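You operate a simulated robot arm through the tools that you are given. There is no shell and no other tool. Be economical: measure what you need, move in short steps, check, and stop when the job is done.

You are at the controls of a simulated two-armed robot. One attempt, no reset.

Task
Pull the dented tube out of the teal roll and push in the tube whose word matches.
Fine: steady it with the other hand, it ends within 4 cm of its place; dented tube on the table, new one home, red lever eased off at the end; pinch nothing.

The check looks at the end state, three seconds after you hand in, the way a careful person would. Anything else that was tipped, shoved, dropped, spilled or broken makes it a failure.

Robot
Two 7-joint arms with two-finger parallel grippers on one trunk, on a base that drives. Base frame: it is fixed to the floor where the robot stands at the start and does not move with it; the origin is under the middle of the robot, x ahead of it, y to its left, z up; the surface under the hand at the start is at about z = 800. Readings come in mm, rad, newtons and seconds.
The left shoulder is at the start at [70, 133, 1219], the right one opposite. With the tool pointing down near the work surface each hand reaches from about 100 to 620 mm from the robot's upright axis, wherever it stands, measured 20 degrees to its own side. Places, roughly: brown plate with a purple roll (31x10x12 cm) [700, 100, 400]; dented brown tube (19x4x4 cm) [500, -100, 900]; gold square plug (8x4x4 cm) [600, 400, 800]; grey steel-topped table [600, -100, 800]; hole through the teal roll [500, 0, 900]; red lever on the grey plate [400, -100, 800]. Payload 1.57 kg a hand.
The tool frame of a hand sits at the grasp point between the pads (the TCP): z along the fingers, y along the line on which they close. The tips reach 30 mm beyond it. The gripper opens to 80 mm. The fingers are 17 mm wide and 12 mm thick; the gripper's body (40 by 82 mm) begins 80 mm behind the TCP.
Orientation is told as [roll, pitch, yaw] about the base's x, y, z axes, in that order, counted from this pose: with the fingers straight down and closing along the base's y, the tool's x points along the base's -x, its y along +y and its z along -z.

Tools
- The arms move only by the tool send_rows. It takes "left_targets", "right_targets" or both (then of equal length, played together; a hand with none holds still); each is text: rows parted by semicolons, each of 7 numbers parted by spaces: the gripper command, from -1 (shut) to 1 (fully open), values between in proportion, then the shift along the base's x, y, z in units of 25 mm (1.0 is 25 mm), then the turn, a rotation vector about the base's x, y, z in units of 6 degrees (1.0 is 6 degrees). In form: grip tx ty tz rx ry rz; .... A call has 1 to 12 rows; each row shifts and turns the commanded pose from where the row before left it. A call with a number of a shift or a turn outside -1 to 1 is refused whole. Each row takes 0.2 s and may step no farther than 50 mm and 0.15 rad from the row before; otherwise, or with a gripper value out of range, the whole call is refused. Where a pose cannot be reached the arm comes as near as it can. A force on the tool above 40 N (or 10 N above the force at the start of the call, whichever is more), or a blocked arm, ends the call early, and 0.2 s more pass. The fingers move at their own pace (about 153 mm/s each) and stop on an object; they squeeze with about 37 N. The grip force told is the motor's: it shows also when the fingers shut on nothing. Time passes only in rows, and 0.2 s behind the last, so rows that do not move let the fingers close. It gives the time, the measured TCP pose, the force on the tool (base axes), the opening and the grip force at its end, in the units of the frame above (readings bear some noise), with the torque about the TCP (base axes, N m) and any sound that the robot's microphone picked up.
- Cameras (640 x 400 px; columns grow to the right, rows downward): "scene" is now at [121.2, -6.3, 1420.4]; the picture's right is [-0.09, -1.00, 0.00], its down [-0.81, 0.07, -0.59] and it looks along [0.59, -0.05, -0.81] (base axes); focal length 257 px, centre (320, 200). "left" rides on the left gripper at [72, 7, -122] in its tool frame; the picture's right is [-0.09, 1.00, 0.00], its down [-0.84, -0.08, -0.54] and it looks along [-0.54, -0.05, 0.84] (tool axes); focal length 238 px, centre (320, 200). "right" rides on the right gripper at [72, -7, -122] in its tool frame; the picture's right is [0.09, 1.00, 0.00], its down [-0.84, 0.08, -0.54] and it looks along [-0.54, 0.05, 0.84] (tool axes); focal length 238 px, centre (320, 200). There is no depth. A picture from a camera that has moved, and an enlarged one, comes with that camera's place and axes in the base frame and with its lens.
- get_image(camera): a new picture of that camera. No time passes.
- slide_trunk(by): slides the trunk up (or, below 0, down) by that many mm; the arms and the scene camera ride with it, the base frame stays. It gives what a move gives, with no picture.
- drive_base(legs): drives the robot by 1 to 6 legs, each [ahead, left, turn to the left] in mm, mm and rad, along the robot's own axes; the way and the turn of a leg run together, so that a leg with both is an arc; at most 1500 mm and 3.142 rad a leg. The arms and the cameras ride along, it lands a little off, and it stops where it bumps. It gives what a move gives.
- pan_tilt(pan, tilt): turns the head with the scene camera to pan (to the left, within 1.501 rad either way) and tilt (down, from -0.506 to 1.204), counted from straight ahead of the robot. It gives what a move gives.
- enlarge(camera, box): a new picture of the part [left, top, right, bottom] of that camera's present view, enlarged. No time passes.
- close_job(): hands the job in; it is judged then, once.

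Work in short steps. Places have to be worked out from the pictures, the camera data and where the tool is seen: move nearer, look again, correct. Check each grasp and each placing, and mend what went wrong. You have 120 turns and 88 pictures in all, those below and enlarged ones among them. Open the grippers and draw the arms clear of the work before you hand the job in, unless the task says otherwise; then end with one line.

The tools are called after "Call:" as a command line: name --argument value ..., lists and objects as JSON in quotes. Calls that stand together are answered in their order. send_rows: Moves the arms, as the interface text tells. Its arguments: {"type":"object","properties":{"left_targets":{"type":"string"},"right_targets":{"type":"string"}},"required":[]} The other tools are called the same way: slide_trunk (by) slides the trunk up or down; drive_base (legs) drives the base; pan_tilt (pan, tilt) turns the head that bears the scene camera; get_image (camera) takes a picture; enlarge (camera, box) takes an enlarged picture of a part of a camera's view; close_job () hands the job in.

At the start:

```text
clock: 0.0
left_eef_pos: [387.4, 22.3, 1176.5]
left_ee_rot: [-0.001, 0.0, 0.001]
left_force: [0.6, 0.1, -0.3]
left_ft_torque: [0.0, 0.02, 0.01]
left_gripper_width: 80.0
left_grasp_force: 0.1
right_eef_pos: [343.1, -309.5, 1137.1]
right_ee_rot: [0.0, -0.001, 0.0]
right_force: [-0.7, 0.0, 0.8]
right_ft_torque: [0.02, 0.0, 0.03]
right_gripper_width: 79.9
right_grasp_force: 0.1
trunk travel left (down, up): [-792.0, 148.0]
robot x, y, heading: [3.7, 0.4, 0.0]
head pan, tilt: [-0.089, 0.942]
```

scene: 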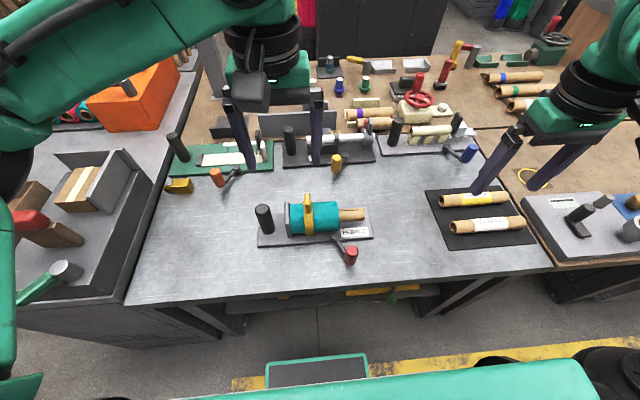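
right: 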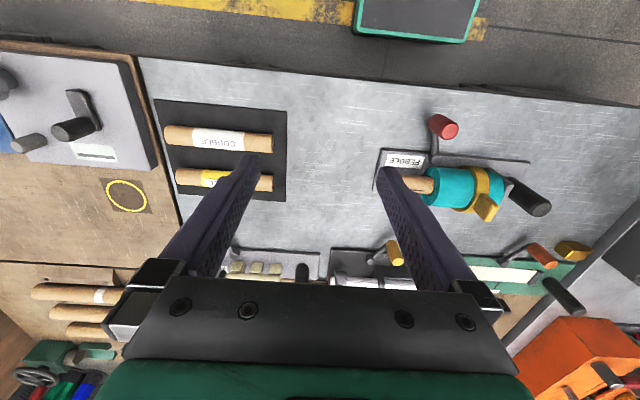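
left: 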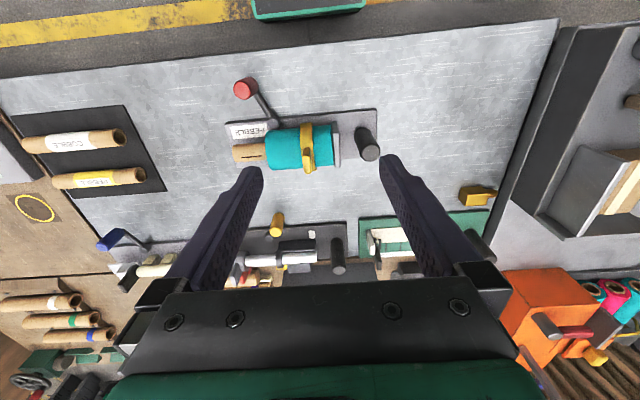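

I'll look closely at the teal roll fixture, and at the spare tubes with their labels.

Call:
enlarge --camera "scene" --box '[240, 170, 400, 270]'

Call:
enlarge --camera "right" --box '[150, 90, 310, 210]'

Call:
enlarge --camera "left" --box '[200, 70, 400, 190]'

Call:
enlarge --camera "scene" --box '[420, 170, 560, 260]'

```text
4.00 times, centred on (320, 220) of scene
camera zoom: at [121.2, -6.3, 1420.4], right [-0.09, -1.0, 0.0], down [-0.81, 0.07, -0.59], along [0.59, -0.05, -0.81], focal length 1027 px, centre (320, 120)
```

zoom: 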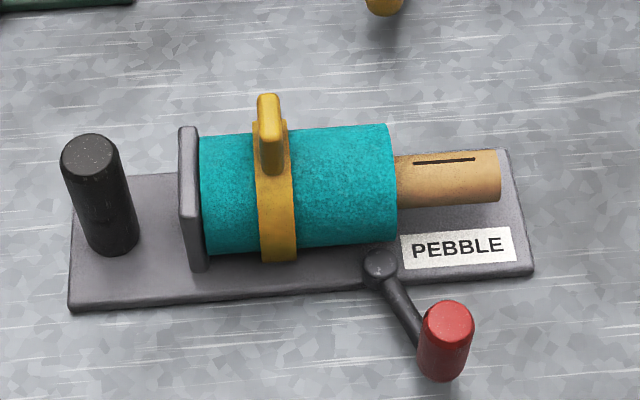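

```text
3.33 times, centred on (230, 150) of right
camera zoom: at [270.5, -317.9, 1258.0], right [-0.09, 1.0, 0.0], down [0.84, 0.08, 0.54], along [0.54, 0.05, -0.84], focal length 794 px, centre (620, 367)
```

zoom: 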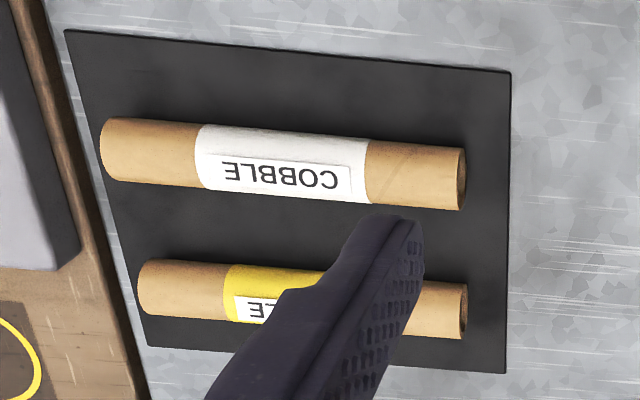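

```text
3.20 times, centred on (300, 130) of left
camera zoom: at [317.2, 28.6, 1299.8], right [0.09, 1.0, 0.0], down [0.84, -0.08, 0.54], along [0.54, -0.05, -0.84], focal length 763 px, centre (384, 424)
```

zoom: 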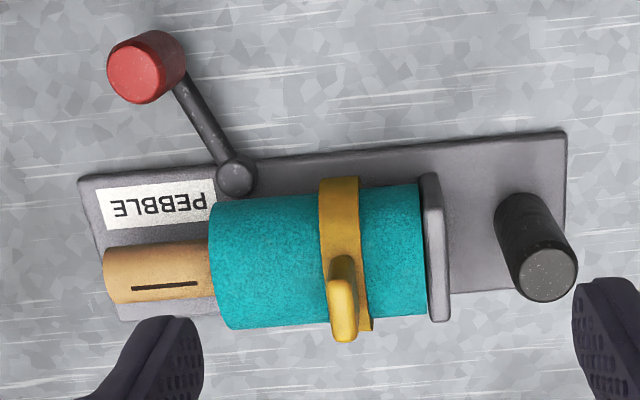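

```text
4.44 times, centred on (490, 215) of scene
camera zoom: at [121.2, -6.3, 1420.4], right [-0.09, -1.0, 0.0], down [-0.81, 0.07, -0.59], along [0.59, -0.05, -0.81], focal length 1141 px, centre (-436, 133)
```

zoom: 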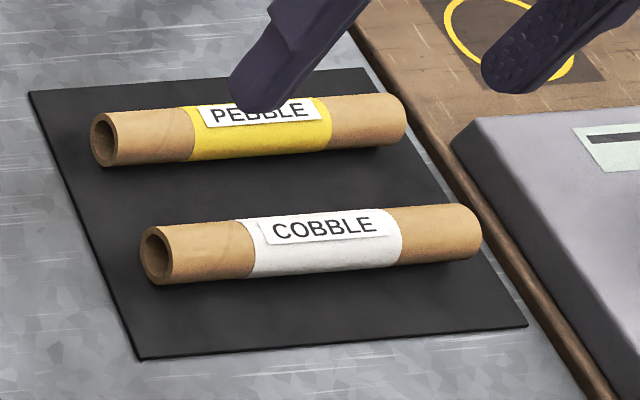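

The word on the fixture is PEBBLE, so I need the yellow-banded tube. I'll check the neighbouring fixtures to see what their lever positions mean, and look at the lever from the left camera.

Call:
enlarge --camera "scene" --box '[160, 100, 480, 200]'

Call:
pan_tilt --pan 0 --tilt 1.15

Call:
get_image --camera "scene"

```text
2.00 times, centred on (320, 150) of scene
camera zoom: at [121.2, -6.3, 1420.4], right [-0.09, -1.0, 0.0], down [-0.81, 0.07, -0.59], along [0.59, -0.05, -0.81], focal length 514 px, centre (320, 300)
```

zoom: 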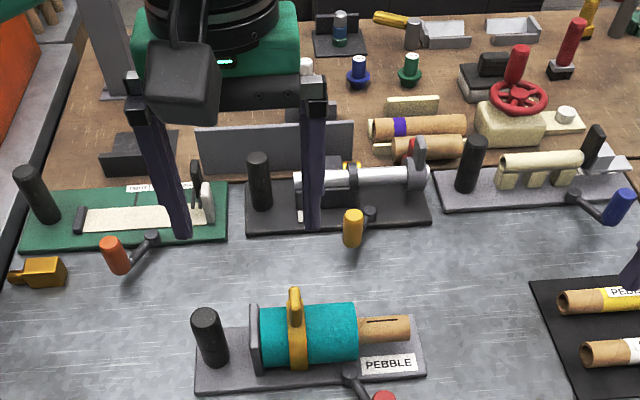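

```text
clock: 0.7
left_eef_pos: [388.9, 21.5, 1176.0]
left_ee_rot: [0.0, 0.0, 0.0]
left_force: [0.2, -0.5, -0.1]
left_ft_torque: [-0.02, -0.01, -0.02]
left_gripper_width: 80.2
left_grasp_force: 0.1
right_eef_pos: [342.0, -310.3, 1137.3]
right_ee_rot: [-0.001, 0.001, 0.0]
right_force: [0.6, 0.2, -0.5]
right_ft_torque: [0.01, -0.01, -0.01]
right_gripper_width: 79.9
right_grasp_force: 0.1
trunk travel left (down, up): [-792.0, 148.0]
robot x, y, heading: [-1.9, -1.5, 0.003]
head pan, tilt: [0.0, 1.15]
```

```text
79 pictures are left
camera scene: at [107.9, 0.2, 1406.6], right [0.0, -1.0, 0.0], down [-0.91, 0.0, -0.41], along [0.41, 0.0, -0.91], focal length 257 px, centre (320, 200)
```

scene: 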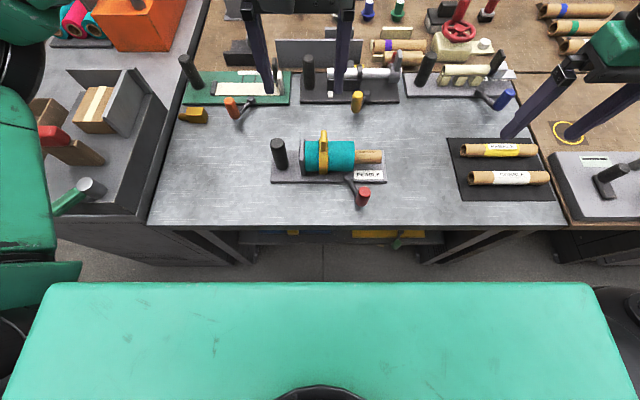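

The left hand goes above the black post, which I judge to be at (478, 103) with its top near z 910. The right hand comes nearer to the lever to look.

Call:
send_rows --left_targets "0.4 0.45 0.405 -0.92 0 0 0;0.4 0.45 0.405 -0.92 0 0 0;0.4 0.45 0.405 -0.92 0 0 0;0.4 0.45 0.405 -0.92 0 0 0;0.4 0.45 0.405 -0.92 0 0 0;0.4 0.45 0.405 -0.92 0 0 0;0.4 0.45 0.405 -0.92 0 0 0;0.4 0.45 0.405 -0.92 0 0 0" --right_targets "0 0.14 0.8 -0.635 0 0 0;0 0.14 0.8 -0.635 0 0 0;0 0.14 0.8 -0.635 0 0 0;0 0.14 0.8 -0.635 0 0 0;0 0.14 0.8 -0.635 0 0 0;0 0.14 0.8 -0.635 0 0 0;0 0.14 0.8 -0.635 0 0 0;0 0.14 0.8 -0.635 0 0 0"

Call:
get_image --camera "left"

Call:
get_image --camera "right"

```text
clock: 2.5
left_eef_pos: [480.6, 103.0, 991.8]
left_ee_rot: [-0.002, 0.004, 0.001]
left_force: [1.4, 0.6, 0.4]
left_ft_torque: [0.05, 0.01, 0.02]
left_gripper_width: 56.2
left_grasp_force: 0.0
right_eef_pos: [372.1, -147.9, 1009.6]
right_ee_rot: [-0.002, -0.001, -0.001]
right_force: [-0.4, 0.1, -0.4]
right_ft_torque: [0.01, 0.0, 0.0]
right_gripper_width: 40.1
right_grasp_force: 0.0
trunk travel left (down, up): [-792.0, 148.0]
robot x, y, heading: [-2.6, -2.8, 0.002]
head pan, tilt: [0.0, 1.15]
```

```text
78 pictures are left
camera left: at [408.5, 110.0, 1115.2], right [0.09, 1.0, 0.0], down [0.84, -0.08, 0.54], along [0.54, -0.05, -0.84], focal length 238 px, centre (320, 200)
```

left: 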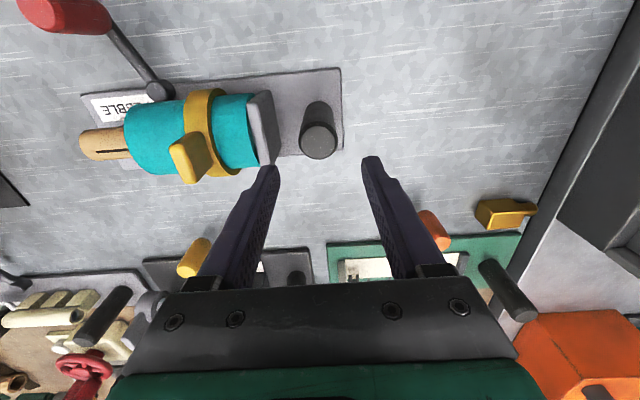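

```text
77 pictures are left
camera right: at [300.4, -155.8, 1130.8], right [-0.09, 1.0, 0.0], down [0.84, 0.08, 0.54], along [0.54, 0.05, -0.84], focal length 238 px, centre (320, 200)
```

right: 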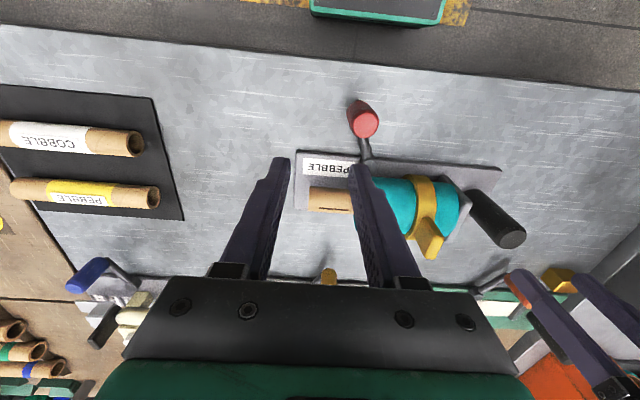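

The post sits centred between the left fingers, so I'll lower them and grip it.

Call:
send_rows --left_targets "0.4 -0.02 0 -0.88 0 0 0;0.4 -0.02 0 -0.88 0 0 0;0.4 -0.02 0 -0.88 0 0 0;0.4 0 0 -0.88 0 0 0;0.4 0 0 -0.88 0 0 0;0.4 0 0 0 0 0 0;-1 0 0 0 0 0 0;-1 0 0 0 0 0 0;-1 0 0 0 0 0 0"

Call:
get_image --camera "left"

Call:
get_image --camera "scene"

```text
clock: 4.5
left_eef_pos: [477.3, 103.0, 881.0]
left_ee_rot: [0.0, 0.001, 0.0]
left_force: [0.1, -2.0, -0.4]
left_ft_torque: [0.65, -0.31, -0.11]
left_gripper_width: 35.5
left_grasp_force: 37.4
right_eef_pos: [371.0, -149.4, 1010.7]
right_ee_rot: [0.0, 0.001, 0.0]
right_force: [-0.1, -0.2, 0.1]
right_ft_torque: [-0.01, 0.02, 0.0]
right_gripper_width: 40.1
right_grasp_force: 0.1
trunk travel left (down, up): [-792.0, 148.0]
robot x, y, heading: [-3.1, 1.3, -0.003]
head pan, tilt: [0.0, 1.15]
```

```text
76 pictures are left
camera left: at [404.8, 109.6, 1005.3], right [0.09, 1.0, 0.0], down [0.84, -0.08, 0.54], along [0.54, -0.05, -0.84], focal length 238 px, centre (320, 200)
```

left: 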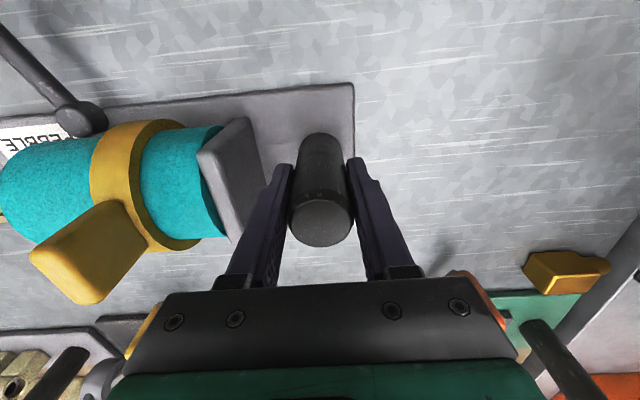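

```text
75 pictures are left
camera scene: at [108.0, -0.3, 1406.5], right [0.0, -1.0, 0.0], down [-0.91, 0.0, -0.41], along [0.41, 0.0, -0.91], focal length 257 px, centre (320, 200)
```

scene: 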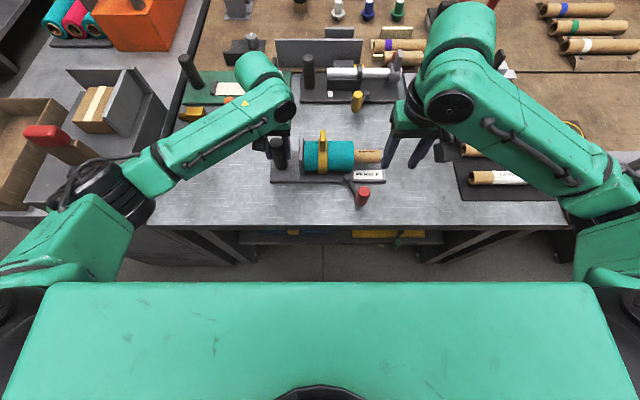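

The post is held. I'll bring the right hand over the red knob, at about (365, -101) with its top near 890, and look again from close by.

Call:
send_rows --right_targets "0.5 -0.06 0.48 -0.5 0 0 0;0.5 -0.06 0.48 -0.5 0 0 0;0.5 -0.06 0.48 -0.5 0 0 0;0.5 -0.06 0.48 -0.5 0 0 0"

Call:
get_image --camera "right"

Call:
enlarge --camera "scene" --box '[260, 120, 420, 220]'

```text
clock: 5.5
left_eef_pos: [476.1, 102.3, 882.0]
left_ee_rot: [0.0, 0.003, 0.0]
left_force: [-0.4, 0.1, -0.7]
left_ft_torque: [0.66, -0.23, -0.11]
left_gripper_width: 35.4
left_grasp_force: 37.5
right_eef_pos: [364.3, -102.8, 960.3]
right_ee_rot: [-0.002, 0.001, 0.001]
right_force: [-0.4, 0.4, 0.1]
right_ft_torque: [0.01, 0.01, -0.01]
right_gripper_width: 60.3
right_grasp_force: 0.0
trunk travel left (down, up): [-792.0, 148.0]
robot x, y, heading: [0.1, 3.1, -0.002]
head pan, tilt: [0.0, 1.15]
```

```text
74 pictures are left
camera right: at [291.8, -110.3, 1080.9], right [-0.09, 1.0, 0.0], down [0.84, 0.08, 0.54], along [0.54, 0.05, -0.84], focal length 238 px, centre (320, 200)
```

right: 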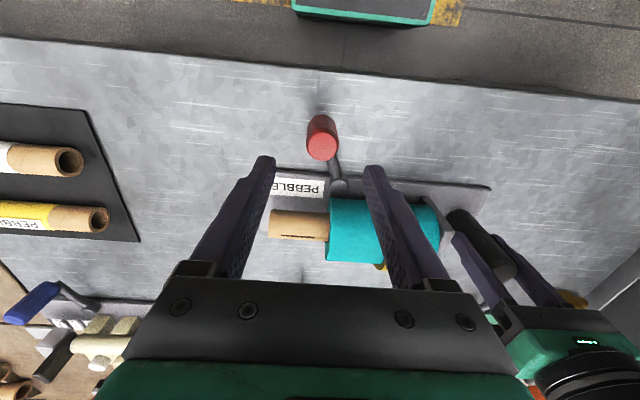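

```text
4.00 times, centred on (340, 170) of scene
camera zoom: at [108.1, 0.0, 1406.5], right [0.0, -1.0, 0.0], down [-0.91, 0.0, -0.41], along [0.41, 0.0, -0.91], focal length 1027 px, centre (240, 320)
```

zoom: 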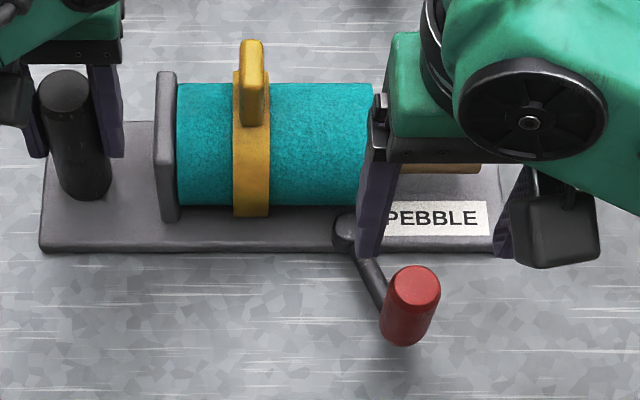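

The knob is at about (362, -102), z 848 to 888. I'll descend to TCP z 880 and close on it lightly.

Call:
send_rows --right_targets "0.5 -0.02 0.02 -0.8 0 0 0;0.5 -0.02 0.02 -0.8 0 0 0;0.5 -0.02 0 -0.8 0 0 0;0.5 -0.02 0 -0.8 0 0 0;0.5 0 0 0 0 0 0;-0.3 0 0 0 0 0 0;-0.3 0 0 0 0 0 0;-0.3 0 0 0 0 0 0"

Call:
get_image --camera "right"

```text
clock: 7.3
left_eef_pos: [475.7, 103.7, 881.8]
left_ee_rot: [-0.002, 0.001, 0.0]
left_force: [-1.4, -1.4, 0.4]
left_ft_torque: [0.98, 0.04, 0.03]
left_gripper_width: 35.6
left_grasp_force: 37.3
right_eef_pos: [363.2, -99.8, 879.7]
right_ee_rot: [0.0, 0.001, 0.002]
right_force: [1.6, 1.8, -0.1]
right_ft_torque: [-0.27, 0.03, 0.08]
right_gripper_width: 29.3
right_grasp_force: 15.7
trunk travel left (down, up): [-792.0, 148.0]
robot x, y, heading: [-0.5, -1.3, -0.002]
head pan, tilt: [0.0, 1.15]
```

```text
72 pictures are left
camera right: at [291.2, -108.8, 1000.8], right [-0.09, 1.0, 0.0], down [0.84, 0.08, 0.54], along [0.54, 0.05, -0.84], focal length 238 px, centre (320, 200)
```

right: 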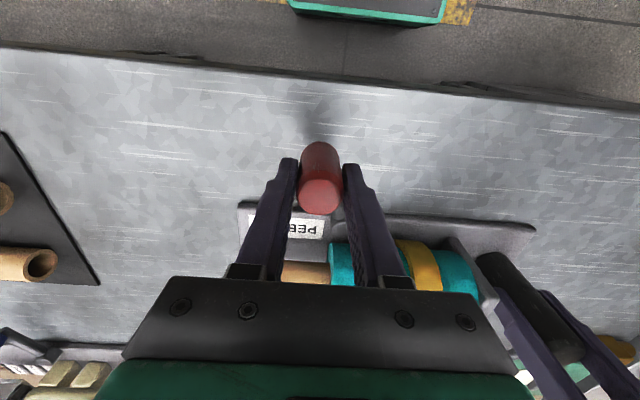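

I have the knob. I'll push it gently about 10 mm along its arc toward +y and feel for resistance.

Call:
send_rows --right_targets "-0.3 -0.1 0.17 0 0 0 0;-0.3 -0.1 0.17 0 0 0 0;-0.3 0 0 0 0 0 0"

```text
clock: 8.1
left_eef_pos: [477.2, 103.1, 881.7]
left_ee_rot: [-0.002, -0.001, 0.001]
left_force: [1.4, 7.1, -0.1]
left_ft_torque: [-0.44, 0.19, -0.09]
left_gripper_width: 35.5
left_grasp_force: 36.4
right_eef_pos: [357.4, -93.0, 880.0]
right_ee_rot: [-0.001, 0.0, -0.001]
right_force: [-0.3, -3.2, 1.0]
right_ft_torque: [0.04, -0.07, 0.02]
right_gripper_width: 31.6
right_grasp_force: 1.6
trunk travel left (down, up): [-792.0, 148.0]
robot x, y, heading: [1.8, -1.1, -0.001]
head pan, tilt: [0.0, 1.15]
```

It gave with only about 3 N. I'll check whether the lever really turned.

Call:
get_image --camera "right"

Call:
enlarge --camera "scene" --box '[260, 120, 420, 220]'

```text
71 pictures are left
camera right: at [286.1, -100.8, 1000.8], right [-0.09, 1.0, 0.0], down [0.84, 0.08, 0.54], along [0.54, 0.05, -0.84], focal length 238 px, centre (320, 200)
```

right: 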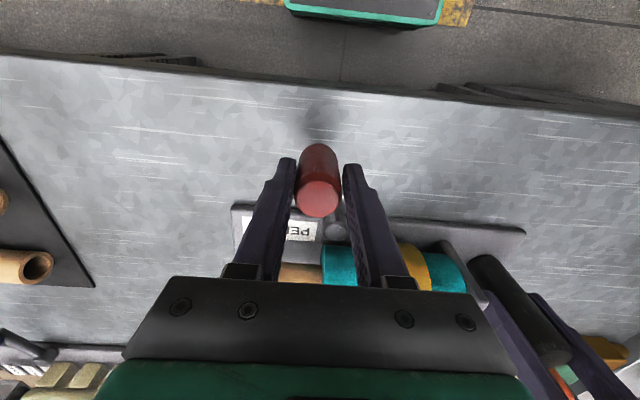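

```text
4.00 times, centred on (340, 170) of scene
camera zoom: at [108.3, 0.2, 1406.5], right [0.0, -1.0, 0.0], down [-0.91, 0.0, -0.41], along [0.41, 0.0, -0.91], focal length 1027 px, centre (240, 320)
```

zoom: 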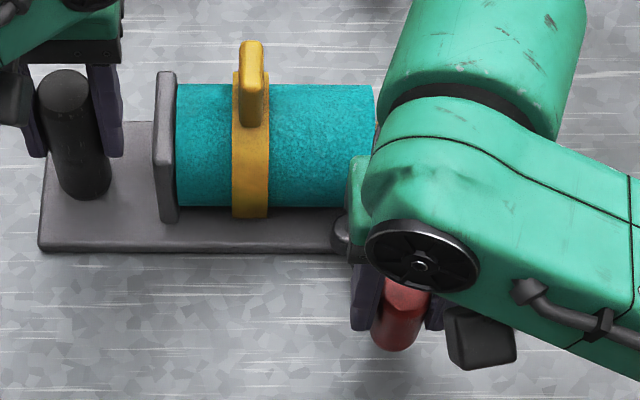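

The lever does turn. I'll go on along the arc in small steps and watch the force.

Call:
send_rows --right_targets "-0.3 -0.08 0.22 0 0 0 0;-0.3 -0.06 0.23 0 0 0 0;-0.3 -0.04 0.24 0 0 0 0;-0.3 0 0 0 0 0 0"

```text
clock: 9.1
left_eef_pos: [476.6, 103.8, 881.0]
left_ee_rot: [0.0, 0.0, 0.002]
left_force: [2.6, 4.3, -0.4]
left_ft_torque: [0.72, 0.05, -0.09]
left_gripper_width: 35.4
left_grasp_force: 37.0
right_eef_pos: [354.2, -73.5, 878.1]
right_ee_rot: [-0.001, -0.001, 0.0]
right_force: [-1.2, -4.0, 1.0]
right_ft_torque: [0.04, -0.01, -0.05]
right_gripper_width: 31.5
right_grasp_force: 2.1
trunk travel left (down, up): [-792.0, 148.0]
robot x, y, heading: [-0.3, -2.8, 0.001]
head pan, tilt: [0.0, 1.15]
```

It still moves easily at about 4 N. I'll keep going.

Call:
send_rows --right_targets "-0.3 0 0.25 0 0 0 0;-0.3 0.03 0.25 0 0 0 0;-0.3 0.05 0.25 0 0 0 0;-0.3 0.07 0.24 0 0 0 0;-0.3 0 0 0 0 0 0"

Call:
get_image --camera "right"

Call:
get_image --camera "left"

```text
clock: 10.3
left_eef_pos: [476.5, 102.8, 882.0]
left_ee_rot: [-0.001, -0.001, 0.002]
left_force: [2.0, 4.4, 1.8]
left_ft_torque: [0.97, -0.22, -0.1]
left_gripper_width: 35.7
left_grasp_force: 36.9
right_eef_pos: [358.8, -51.0, 879.1]
right_ee_rot: [-0.001, 0.002, 0.0]
right_force: [-0.6, -3.3, -0.6]
right_ft_torque: [-0.01, 0.02, -0.04]
right_gripper_width: 31.0
right_grasp_force: 1.3
trunk travel left (down, up): [-792.0, 148.0]
robot x, y, heading: [-1.4, 3.8, 0.004]
head pan, tilt: [0.0, 1.15]
```

```text
69 pictures are left
camera right: at [285.5, -58.2, 1000.0], right [-0.09, 1.0, 0.0], down [0.84, 0.08, 0.54], along [0.54, 0.05, -0.84], focal length 238 px, centre (320, 200)
```

right: 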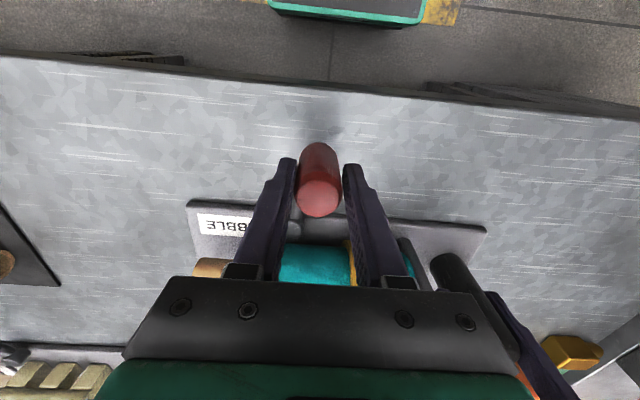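

```text
68 pictures are left
camera left: at [405.1, 110.0, 1005.4], right [0.09, 1.0, 0.0], down [0.84, -0.08, 0.54], along [0.54, -0.05, -0.84], focal length 238 px, centre (320, 200)
```

left: 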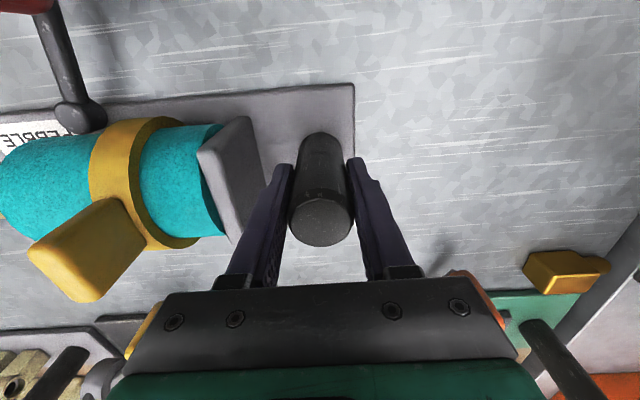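

The fixture isn't disturbed and the resistance is steady friction. I'll follow the arc further to find the stop.

Call:
send_rows --right_targets "-0.3 0.08 0.24 0 0 0 0;-0.3 0.1 0.23 0 0 0 0;-0.3 0.12 0.22 0 0 0 0;-0.3 0.14 0.21 0 0 0 0;-0.3 0 0 0 0 0 0"

```text
clock: 11.5
left_eef_pos: [476.3, 103.8, 882.0]
left_ee_rot: [-0.001, 0.0, 0.002]
left_force: [4.3, 8.2, 1.0]
left_ft_torque: [0.43, 0.08, -0.2]
left_gripper_width: 35.3
left_grasp_force: 37.0
right_eef_pos: [367.5, -27.4, 878.4]
right_ee_rot: [-0.002, -0.001, 0.0]
right_force: [-4.7, -11.2, 0.2]
right_ft_torque: [0.03, -0.05, -0.08]
right_gripper_width: 38.3
right_grasp_force: 6.2
trunk travel left (down, up): [-792.0, 148.0]
robot x, y, heading: [0.6, -2.9, -0.0]
head pan, tilt: [0.0, 1.15]
```

The force rose to 11 N, so the lever is at its other stop. I'll release it, rise, and look at the fixture.

Call:
send_rows --right_targets "-0.1 -0.03 -0.2 0 0 0 0;0.5 0 0 0 0 0 0;0.5 0 0 0 0 0 0;0.5 0 0 1 0 0 0;0.5 0 0 1 0 0 0;0.5 0 0 1 0 0 0;0.5 0 -0.8 1 0 0 0;0.5 0 -1 0 0 0 0;0.5 0 -1 0 0 0 0;0.5 0 -1 0 0 0 0"

Call:
get_image --camera "right"

Call:
enlarge --camera "scene" --box '[260, 120, 420, 220]'

```text
clock: 13.7
left_eef_pos: [474.9, 104.0, 881.2]
left_ee_rot: [0.0, 0.002, 0.001]
left_force: [-0.9, -2.4, -1.2]
left_ft_torque: [0.91, 0.0, 0.07]
left_gripper_width: 35.7
left_grasp_force: 37.0
right_eef_pos: [367.3, -129.2, 977.6]
right_ee_rot: [0.0, 0.0, 0.002]
right_force: [-0.4, -0.4, 0.3]
right_ft_torque: [-0.01, 0.02, 0.02]
right_gripper_width: 60.0
right_grasp_force: 0.0
trunk travel left (down, up): [-792.0, 148.0]
robot x, y, heading: [-1.6, -1.1, -0.003]
head pan, tilt: [0.0, 1.15]
```

```text
67 pictures are left
camera right: at [295.3, -137.5, 1100.1], right [-0.09, 1.0, 0.0], down [0.84, 0.08, 0.54], along [0.54, 0.05, -0.84], focal length 238 px, centre (320, 200)
```

right: 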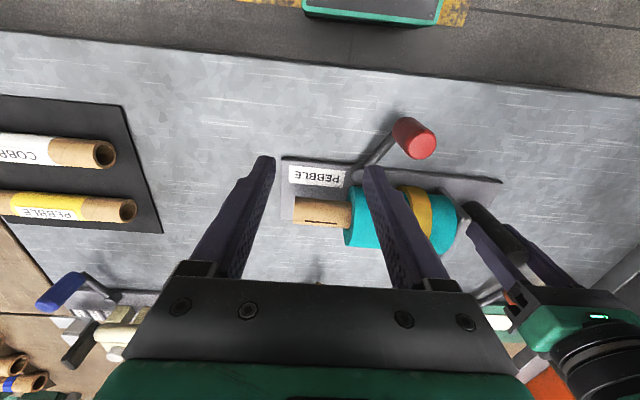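

```text
4.00 times, centred on (340, 170) of scene
camera zoom: at [107.7, -0.6, 1406.5], right [0.0, -1.0, 0.0], down [-0.91, 0.0, -0.41], along [0.41, 0.0, -0.91], focal length 1027 px, centre (240, 320)
```

zoom: 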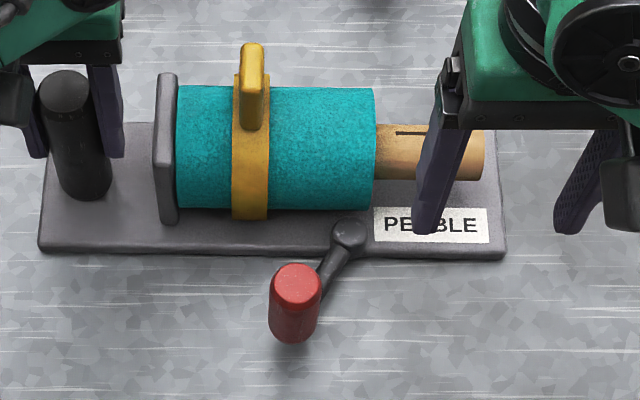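

The lever stays over without springing back. Next I'll turn the right gripper 90° so it closes along x, above the tube's free end at about (477, -128, 853).

Call:
send_rows --right_targets "1 0.3 0 0 0 0 1;1 0.3 0 0 0 0 1;1 0.3 0 0 0 0 1;1 0.3 0 0 0 0 1;1 0.3 0 0 0 0 1;1 0.3 0 0 0 0 1;1 0.3 0 0 0 0 1;1 0.3 0 0 0 0 1;1 0.3 0 0 0 0 1;1 0.3 0 0 0 0 1;1 0.3 0 0 0 0 1;1 0.3 0 0 0 0 1"

Call:
send_rows --right_targets "1 0.25 0 0 0 0 1;1 0.25 0 0 0 0 1;1 0.25 0 0 0 0 1;1 0 0 0 0 0 0"

Call:
get_image --camera "right"

Call:
get_image --camera "scene"

```text
clock: 16.3
left_eef_pos: [475.0, 103.5, 880.8]
left_ee_rot: [-0.001, 0.0, 0.001]
left_force: [-1.0, -1.3, 0.3]
left_ft_torque: [0.89, 0.19, 0.04]
left_gripper_width: 35.1
left_grasp_force: 36.8
right_eef_pos: [457.1, -129.2, 980.4]
right_ee_rot: [0.001, 0.001, 1.26]
right_force: [0.0, -0.6, 0.3]
right_ft_torque: [0.0, 0.02, -0.01]
right_gripper_width: 80.0
right_grasp_force: 0.1
trunk travel left (down, up): [-792.0, 148.0]
robot x, y, heading: [-0.2, 0.3, -0.001]
head pan, tilt: [0.0, 1.15]
```

```text
clock: 17.3
left_eef_pos: [476.1, 101.7, 882.3]
left_ee_rot: [0.0, -0.002, 0.0]
left_force: [-0.5, -0.7, -0.5]
left_ft_torque: [0.96, 0.05, 0.03]
left_gripper_width: 35.4
left_grasp_force: 37.2
right_eef_pos: [476.5, -129.1, 979.6]
right_ee_rot: [-0.001, -0.003, 1.572]
right_force: [0.7, 0.6, 0.1]
right_ft_torque: [0.02, 0.05, -0.01]
right_gripper_width: 80.0
right_grasp_force: 0.1
trunk travel left (down, up): [-792.0, 148.0]
robot x, y, heading: [-0.5, -3.1, 0.001]
head pan, tilt: [0.0, 1.15]
```

```text
65 pictures are left
camera right: at [482.6, -201.7, 1101.0], right [-1.0, -0.09, 0.0], down [-0.08, 0.84, 0.54], along [-0.05, 0.54, -0.84], focal length 238 px, centre (320, 200)
```

right: 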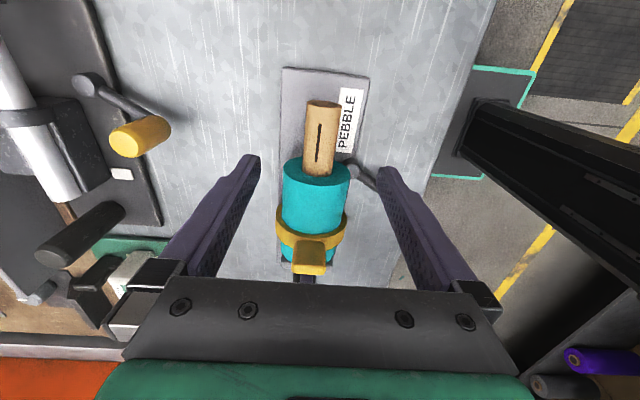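

```text
64 pictures are left
camera scene: at [107.9, -0.2, 1406.5], right [0.0, -1.0, 0.0], down [-0.91, 0.0, -0.41], along [0.41, 0.0, -0.91], focal length 257 px, centre (320, 200)
```

scene: 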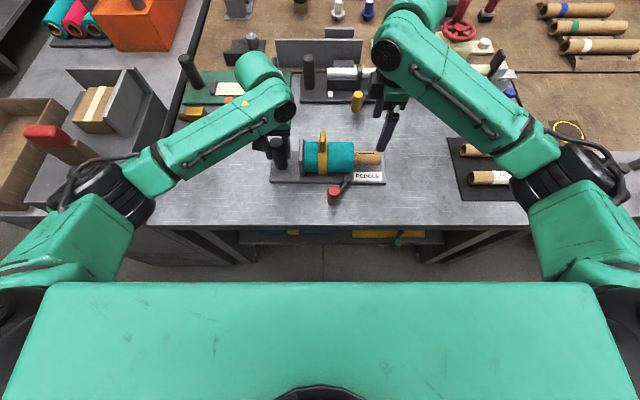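

The tube lines up at x about 474.5 between the fingers. I'll lower to tube height and close.

Call:
send_rows --right_targets "1 -0.02 0 -0.98 0 0 0;1 -0.02 0 -0.98 0 0 0;1 -0.02 0 -0.98 0 0 0;1 -0.02 0 -0.98 0 0 0;1 0 0 -0.98 0 0 0;1 0 0 0 0 0 0;-1 0 0 0 0 0 0;-1 0 0 0 0 0 0;-1 0 0 0 0 0 0"

Call:
get_image --camera "right"

```text
clock: 19.3
left_eef_pos: [476.0, 103.5, 881.9]
left_ee_rot: [0.001, 0.003, 0.0]
left_force: [-2.3, 1.2, 1.2]
left_ft_torque: [0.54, -0.17, -0.16]
left_gripper_width: 35.4
left_grasp_force: 36.8
right_eef_pos: [475.4, -128.1, 858.3]
right_ee_rot: [-0.001, 0.001, 1.571]
right_force: [3.3, 0.1, -2.4]
right_ft_torque: [-0.12, 0.01, -0.41]
right_gripper_width: 33.6
right_grasp_force: 36.4
trunk travel left (down, up): [-792.0, 148.0]
robot x, y, heading: [2.4, 2.8, 0.001]
head pan, tilt: [0.0, 1.15]
```

```text
63 pictures are left
camera right: at [480.2, -201.7, 979.9], right [-1.0, -0.09, 0.0], down [-0.08, 0.84, 0.54], along [-0.05, 0.54, -0.84], focal length 238 px, centre (320, 200)
```

right: 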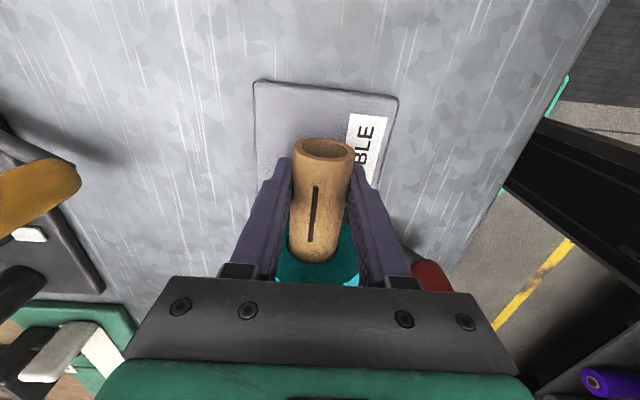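

The tube is gripped at 33.6 mm. I'll test a small pull toward -y while the left hand holds the post.

Call:
send_rows --right_targets "-1 0 -0.12 0 0 0 0;-1 0 -0.12 0 0 0 0;-1 0 0 0 0 0 0"

```text
clock: 20.1
left_eef_pos: [476.1, 103.7, 882.1]
left_ee_rot: [0.0, -0.001, -0.001]
left_force: [-0.1, -2.6, 0.1]
left_ft_torque: [1.13, -0.01, -0.03]
left_gripper_width: 35.5
left_grasp_force: 37.3
right_eef_pos: [474.5, -133.6, 858.6]
right_ee_rot: [-0.002, -0.002, 1.573]
right_force: [2.5, 5.4, 3.4]
right_ft_torque: [0.56, -0.04, -0.55]
right_gripper_width: 33.4
right_grasp_force: 37.4
trunk travel left (down, up): [-792.0, 148.0]
robot x, y, heading: [-0.1, -1.5, 0.0]
head pan, tilt: [0.0, 1.15]
```

It slides with about 5 N, so the lever is off. I'll pull on.

Call:
send_rows --right_targets "-1 0 -0.3 0 0 0 0;-1 0 -0.4 0 0 0 0;-1 0 -0.4 0 0 0 0;-1 0 -0.4 0 0 0 0;-1 0 -0.4 0 0 0 0;-1 0 0 0 0 0 0"

Call:
enlarge --camera "scene" --box '[260, 120, 420, 220]'

```text
clock: 21.5
left_eef_pos: [476.8, 102.6, 881.4]
left_ee_rot: [-0.003, 0.001, -0.001]
left_force: [-1.7, -5.7, 0.7]
left_ft_torque: [0.95, -0.21, -0.01]
left_gripper_width: 35.8
left_grasp_force: 37.2
right_eef_pos: [474.0, -182.2, 857.8]
right_ee_rot: [-0.002, -0.001, 1.574]
right_force: [3.5, 5.2, 4.4]
right_ft_torque: [0.52, -0.05, -0.54]
right_gripper_width: 33.2
right_grasp_force: 36.9
trunk travel left (down, up): [-792.0, 148.0]
robot x, y, heading: [1.5, 1.2, 0.002]
head pan, tilt: [0.0, 1.15]
```

```text
4.00 times, centred on (340, 170) of scene
camera zoom: at [107.9, 0.2, 1406.5], right [0.0, -1.0, 0.0], down [-0.91, 0.0, -0.41], along [0.41, 0.0, -0.91], focal length 1027 px, centre (240, 320)
```

zoom: 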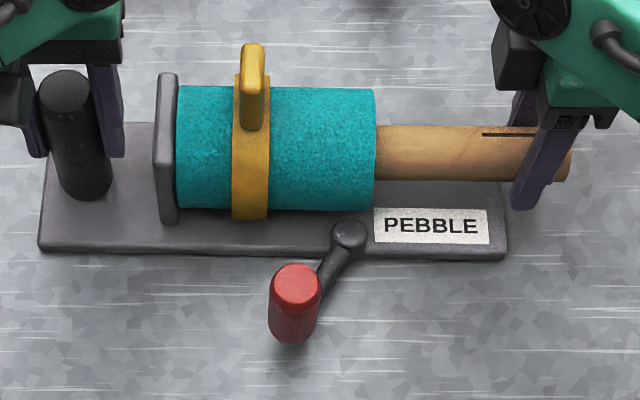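

It's coming out straight. I'll withdraw it a further 95 mm so the tail clears the roll.

Call:
send_rows --right_targets "-1 0 -0.4 0 0 0 0;-1 0 -0.4 0 0 0 0;-1 0 -0.4 0 0 0 0;-1 0 -0.4 0 0 0 0;-1 0 -0.4 0 0 0 0;-1 0 -0.4 0 0 0 0;-1 0 -0.4 0 0 0 0;-1 0 -0.4 0 0 0 0;-1 0 -0.4 0 0 0 0;-1 0 -0.3 0 0 0 0;-1 0 0 0 0 0 0"

Call:
get_image --camera "scene"

Call:
get_image --camera "right"

```text
clock: 23.9
left_eef_pos: [477.6, 102.0, 880.4]
left_ee_rot: [0.001, -0.001, 0.002]
left_force: [-1.4, -1.1, 0.2]
left_ft_torque: [0.7, 0.05, 0.07]
left_gripper_width: 35.7
left_grasp_force: 37.4
right_eef_pos: [472.9, -280.0, 855.5]
right_ee_rot: [-0.001, -0.003, 1.571]
right_force: [0.8, 0.4, -0.3]
right_ft_torque: [-0.04, -0.01, -0.07]
right_gripper_width: 32.8
right_grasp_force: 37.6
trunk travel left (down, up): [-792.0, 148.0]
robot x, y, heading: [0.2, 2.5, 0.001]
head pan, tilt: [0.0, 1.15]
```

```text
61 pictures are left
camera scene: at [107.8, -0.2, 1406.6], right [0.0, -1.0, 0.0], down [-0.91, 0.0, -0.41], along [0.41, 0.0, -0.91], focal length 257 px, centre (320, 200)
```

scene: 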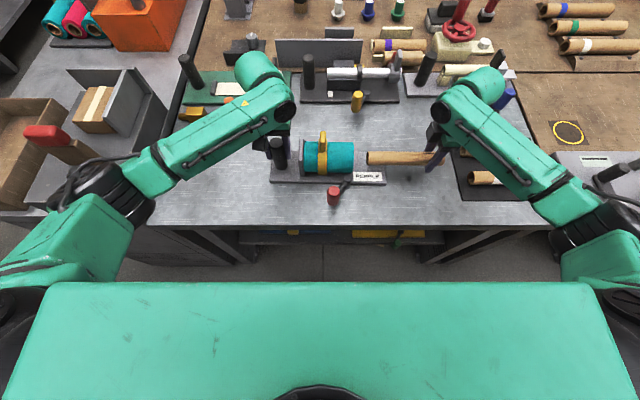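

```text
60 pictures are left
camera right: at [480.2, -353.0, 977.9], right [-1.0, -0.09, 0.0], down [-0.08, 0.84, 0.54], along [-0.05, 0.54, -0.84], focal length 238 px, centre (320, 200)
```

right: 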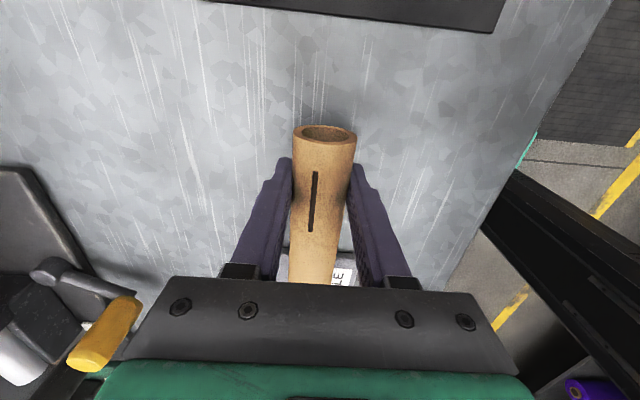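

It's free. I'll lift it, turn it to lie along x, and set it in the clear strip between the fixture and the dark mat at y about -270.

Call:
send_rows --right_targets "-1 0 0 0.8 0 0 0;-1 0 0 0.8 0 0 0;-1 0 0 0.8 0 0 0;-1 0 0 0.8 0 0 -0.5;-1 -0.25 0 0 0 0 -1;-1 -0.25 0 0 0 0 -1;-1 -0.25 0 0 0 0 -1;-1 -0.25 0 0 0 0 -1;-1 -0.25 0 0 0 0 -1;-1 -0.25 0 0 0 0 -1;-1 -0.25 0 0 0 0 -1"

Call:
send_rows --right_targets "-1 -0.25 0.04 0 0 0 -1;-1 -0.15 0.04 0 0 0 -1;-1 0 0.04 0 0 0 -1;-1 0 0.04 0 0 0 -1;-1 0 0.04 0 0 0 -1;-1 0 0.04 0 0 0 -1;-1 0 0.04 0 0 0 -1;-1 0 0.02 0 0 0 -0.5;-1 0 0 0 0 0 0"

Call:
get_image --camera "scene"

Call:
get_image --camera "right"

```text
clock: 26.3
left_eef_pos: [475.8, 103.2, 881.4]
left_ee_rot: [0.0, -0.001, 0.001]
left_force: [-0.3, 0.2, 0.8]
left_ft_torque: [0.94, -0.09, 0.02]
left_gripper_width: 35.3
left_grasp_force: 37.1
right_eef_pos: [429.9, -279.8, 936.7]
right_ee_rot: [0.0, -0.002, 0.785]
right_force: [-0.4, -0.6, -0.2]
right_ft_torque: [0.0, 0.0, 0.01]
right_gripper_width: 33.0
right_grasp_force: 36.4
trunk travel left (down, up): [-792.0, 148.0]
robot x, y, heading: [-0.5, -1.0, -0.001]
head pan, tilt: [0.0, 1.15]
```

```text
clock: 28.3
left_eef_pos: [476.1, 102.1, 881.4]
left_ee_rot: [0.001, 0.0, 0.001]
left_force: [-0.4, -1.0, 1.0]
left_ft_torque: [0.94, -0.02, 0.03]
left_gripper_width: 35.5
left_grasp_force: 37.0
right_eef_pos: [418.6, -272.9, 937.0]
right_ee_rot: [-0.001, 0.001, -0.001]
right_force: [-0.5, 1.1, 0.0]
right_ft_torque: [0.0, 0.04, 0.01]
right_gripper_width: 33.3
right_grasp_force: 37.3
trunk travel left (down, up): [-792.0, 148.0]
robot x, y, heading: [2.4, -2.4, -0.003]
head pan, tilt: [0.0, 1.15]
```

```text
59 pictures are left
camera scene: at [107.9, -0.2, 1406.6], right [0.0, -1.0, 0.0], down [-0.91, 0.0, -0.41], along [0.41, 0.0, -0.91], focal length 257 px, centre (320, 200)
```

scene: 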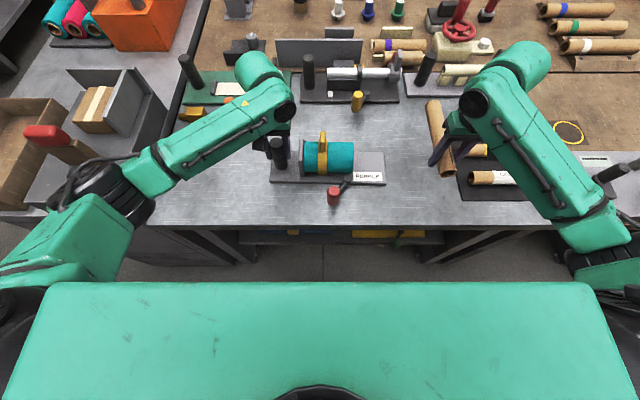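

```text
58 pictures are left
camera right: at [348.3, -280.5, 1058.6], right [-0.09, 1.0, 0.0], down [0.84, 0.08, 0.54], along [0.54, 0.05, -0.84], focal length 238 px, centre (320, 200)
```

right: 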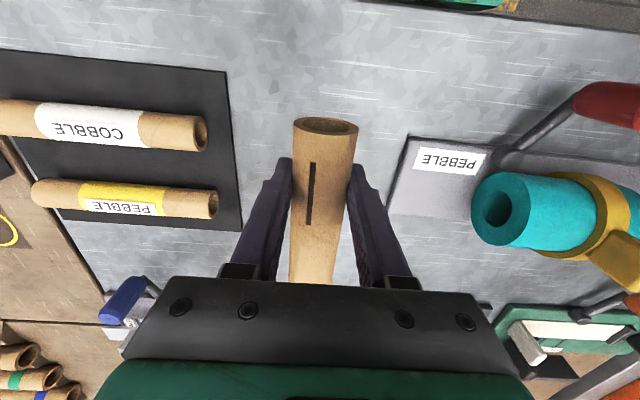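

The tube axis sits about at the TCP, and the fingertips reach 30 mm beyond it. So I'll pitch the tube slightly tail-down, touch the tail to the table, and then let it down between barely opened fingers.

Call:
send_rows --right_targets "-1 0 0 -0.8 0 0.3 0;-1 0 0 -0.8 0 0.3 0;-1 0 0 -0.8 0 0.3 0;-1 0 0 -0.8 0 0 0;-1 0 0 -0.7 0 0 0;-1 0 0 0 0 0 0"

Call:
get_image --camera "right"

Call:
enlarge --camera "scene" --box '[380, 80, 540, 220]'

```text
clock: 29.7
left_eef_pos: [475.7, 103.2, 881.0]
left_ee_rot: [0.001, 0.002, 0.003]
left_force: [0.7, 0.4, 1.6]
left_ft_torque: [0.9, -0.02, 0.04]
left_gripper_width: 35.7
left_grasp_force: 37.2
right_eef_pos: [418.7, -272.4, 839.7]
right_ee_rot: [-0.001, 0.094, 0.001]
right_force: [0.4, -1.1, -0.5]
right_ft_torque: [0.01, 0.0, -0.01]
right_gripper_width: 33.1
right_grasp_force: 36.7
trunk travel left (down, up): [-792.0, 148.0]
robot x, y, heading: [-0.1, -0.2, -0.002]
head pan, tilt: [0.0, 1.15]
```

```text
57 pictures are left
camera right: at [358.7, -280.4, 967.3], right [-0.09, 1.0, 0.01], down [0.88, 0.08, 0.46], along [0.46, 0.05, -0.89], focal length 238 px, centre (320, 200)
```

right: 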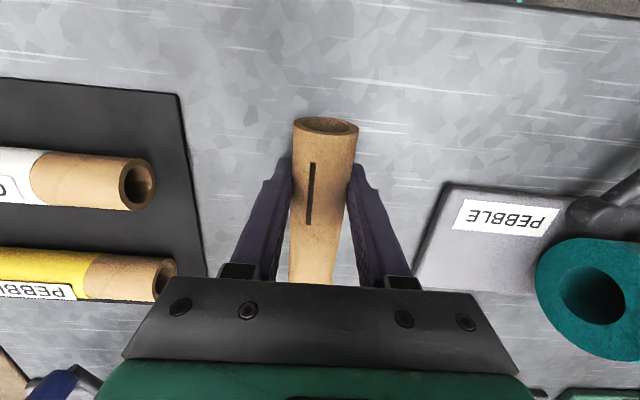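

```text
2.86 times, centred on (460, 150) of scene
camera zoom: at [107.9, -0.2, 1406.6], right [0.0, -1.0, 0.0], down [-0.91, 0.0, -0.41], along [0.41, 0.0, -0.91], focal length 734 px, centre (-80, 343)
```

zoom: 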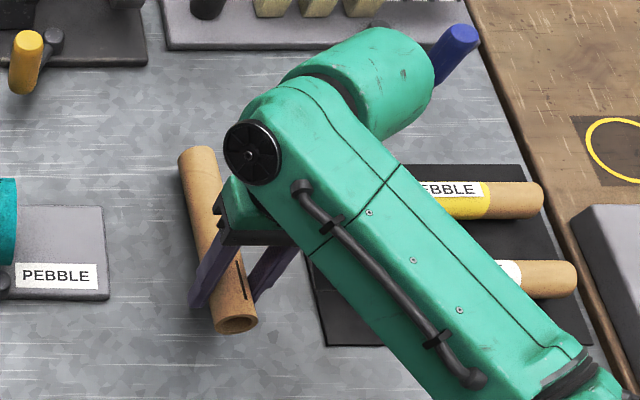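

Nothing is touching yet at z 839.7. I'll lower in fine steps to feel for contact.

Call:
send_rows --right_targets "-1 0 0 -0.1 0 0 0;-1 0 0 -0.08 0 0 0;-1 0 0 -0.06 0 0 0;-1 0 0 0 0 0 0"

```text
clock: 30.7
left_eef_pos: [475.0, 102.5, 881.8]
left_ee_rot: [-0.001, 0.001, 0.001]
left_force: [-1.5, -0.8, 0.8]
left_ft_torque: [0.87, -0.18, 0.01]
left_gripper_width: 35.3
left_grasp_force: 37.0
right_eef_pos: [419.9, -270.4, 835.7]
right_ee_rot: [0.0, 0.091, 0.0]
right_force: [1.9, -0.4, 7.3]
right_ft_torque: [0.01, -1.01, -0.02]
right_gripper_width: 33.0
right_grasp_force: 36.8
trunk travel left (down, up): [-792.0, 148.0]
robot x, y, heading: [-1.9, 0.4, 0.0]
head pan, tilt: [0.0, 1.15]
```

The tail rests on the table, shown by 7 N with torque from 140 mm out. I'll ease the fingers open a little at a time.

Call:
send_rows --right_targets "-0.2 0 0 0 0 0 0;-0.18 0 0 0 0 0 0;-0.16 0 0 0 0 0 0;-0.14 0 0 0 0 0 0;-0.12 0 0 0 0 0 0;-0.1 0 0 0 0 0 0;-0.08 0 0 0 0 0 0;-0.08 0 0 0 0 0 0"

Call:
get_image --camera "right"

```text
clock: 32.5
left_eef_pos: [476.5, 102.9, 882.7]
left_ee_rot: [0.001, -0.001, 0.002]
left_force: [-1.8, -0.6, -1.1]
left_ft_torque: [1.01, 0.12, 0.05]
left_gripper_width: 35.4
left_grasp_force: 37.1
right_eef_pos: [419.9, -272.5, 833.6]
right_ee_rot: [-0.001, 0.095, -0.001]
right_force: [-0.2, -0.4, -0.3]
right_ft_torque: [0.0, -0.01, -0.01]
right_gripper_width: 36.7
right_grasp_force: 0.1
trunk travel left (down, up): [-792.0, 148.0]
robot x, y, heading: [2.9, -0.6, -0.001]
head pan, tilt: [0.0, 1.15]
```

```text
55 pictures are left
camera right: at [358.9, -279.8, 961.2], right [-0.09, 1.0, 0.01], down [0.88, 0.08, 0.46], along [0.46, 0.05, -0.89], focal length 238 px, centre (320, 200)
```

right: 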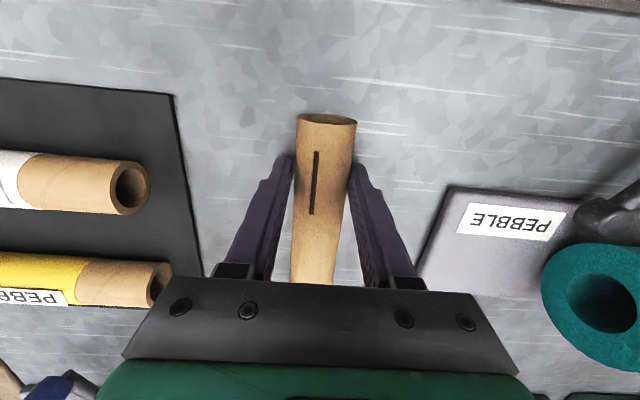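

The tube has settled on the table between the fingers. I'll open gradually and rise straight up, with a check for rolling.

Call:
send_rows --right_targets "0 0 0 0 0 0 0;0.15 0 0 0 0 0 0;0.4 0 0 0 0 0 0;0.4 0 0 0 0 0 0;0.4 0 0 0.6 0 0 0;0.4 0 0 0.8 0 -0.3 0;0.4 0 0 0.8 0 -0.3 0;0.4 0 0 0.8 0 -0.3 0;0.4 0 0 1 0 0 0;0.4 0 0 0.8 0 0 0"

Call:
get_image --camera "right"

```text
clock: 34.7
left_eef_pos: [477.0, 104.0, 882.1]
left_ee_rot: [-0.001, 0.0, 0.003]
left_force: [-1.0, 0.6, -0.1]
left_ft_torque: [0.98, 0.03, 0.02]
left_gripper_width: 35.5
left_grasp_force: 36.9
right_eef_pos: [419.6, -271.7, 953.7]
right_ee_rot: [-0.002, 0.0, 0.0]
right_force: [-0.3, -0.3, -0.2]
right_ft_torque: [0.02, 0.03, 0.01]
right_gripper_width: 56.2
right_grasp_force: 0.0
trunk travel left (down, up): [-792.0, 148.0]
robot x, y, heading: [2.3, 0.1, -0.002]
head pan, tilt: [0.0, 1.15]
```

```text
54 pictures are left
camera right: at [348.1, -279.9, 1075.4], right [-0.09, 1.0, 0.0], down [0.84, 0.08, 0.54], along [0.54, 0.05, -0.84], focal length 238 px, centre (320, 200)
```

right: 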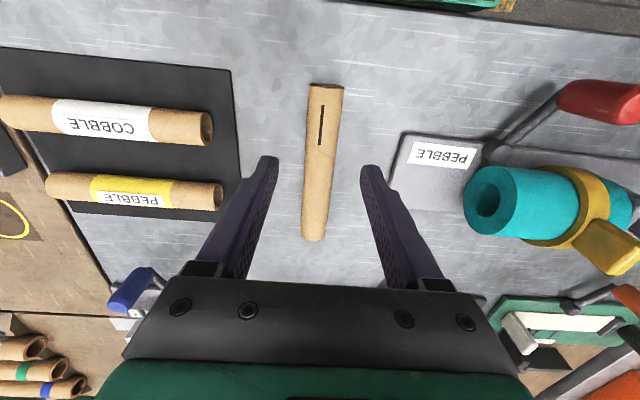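

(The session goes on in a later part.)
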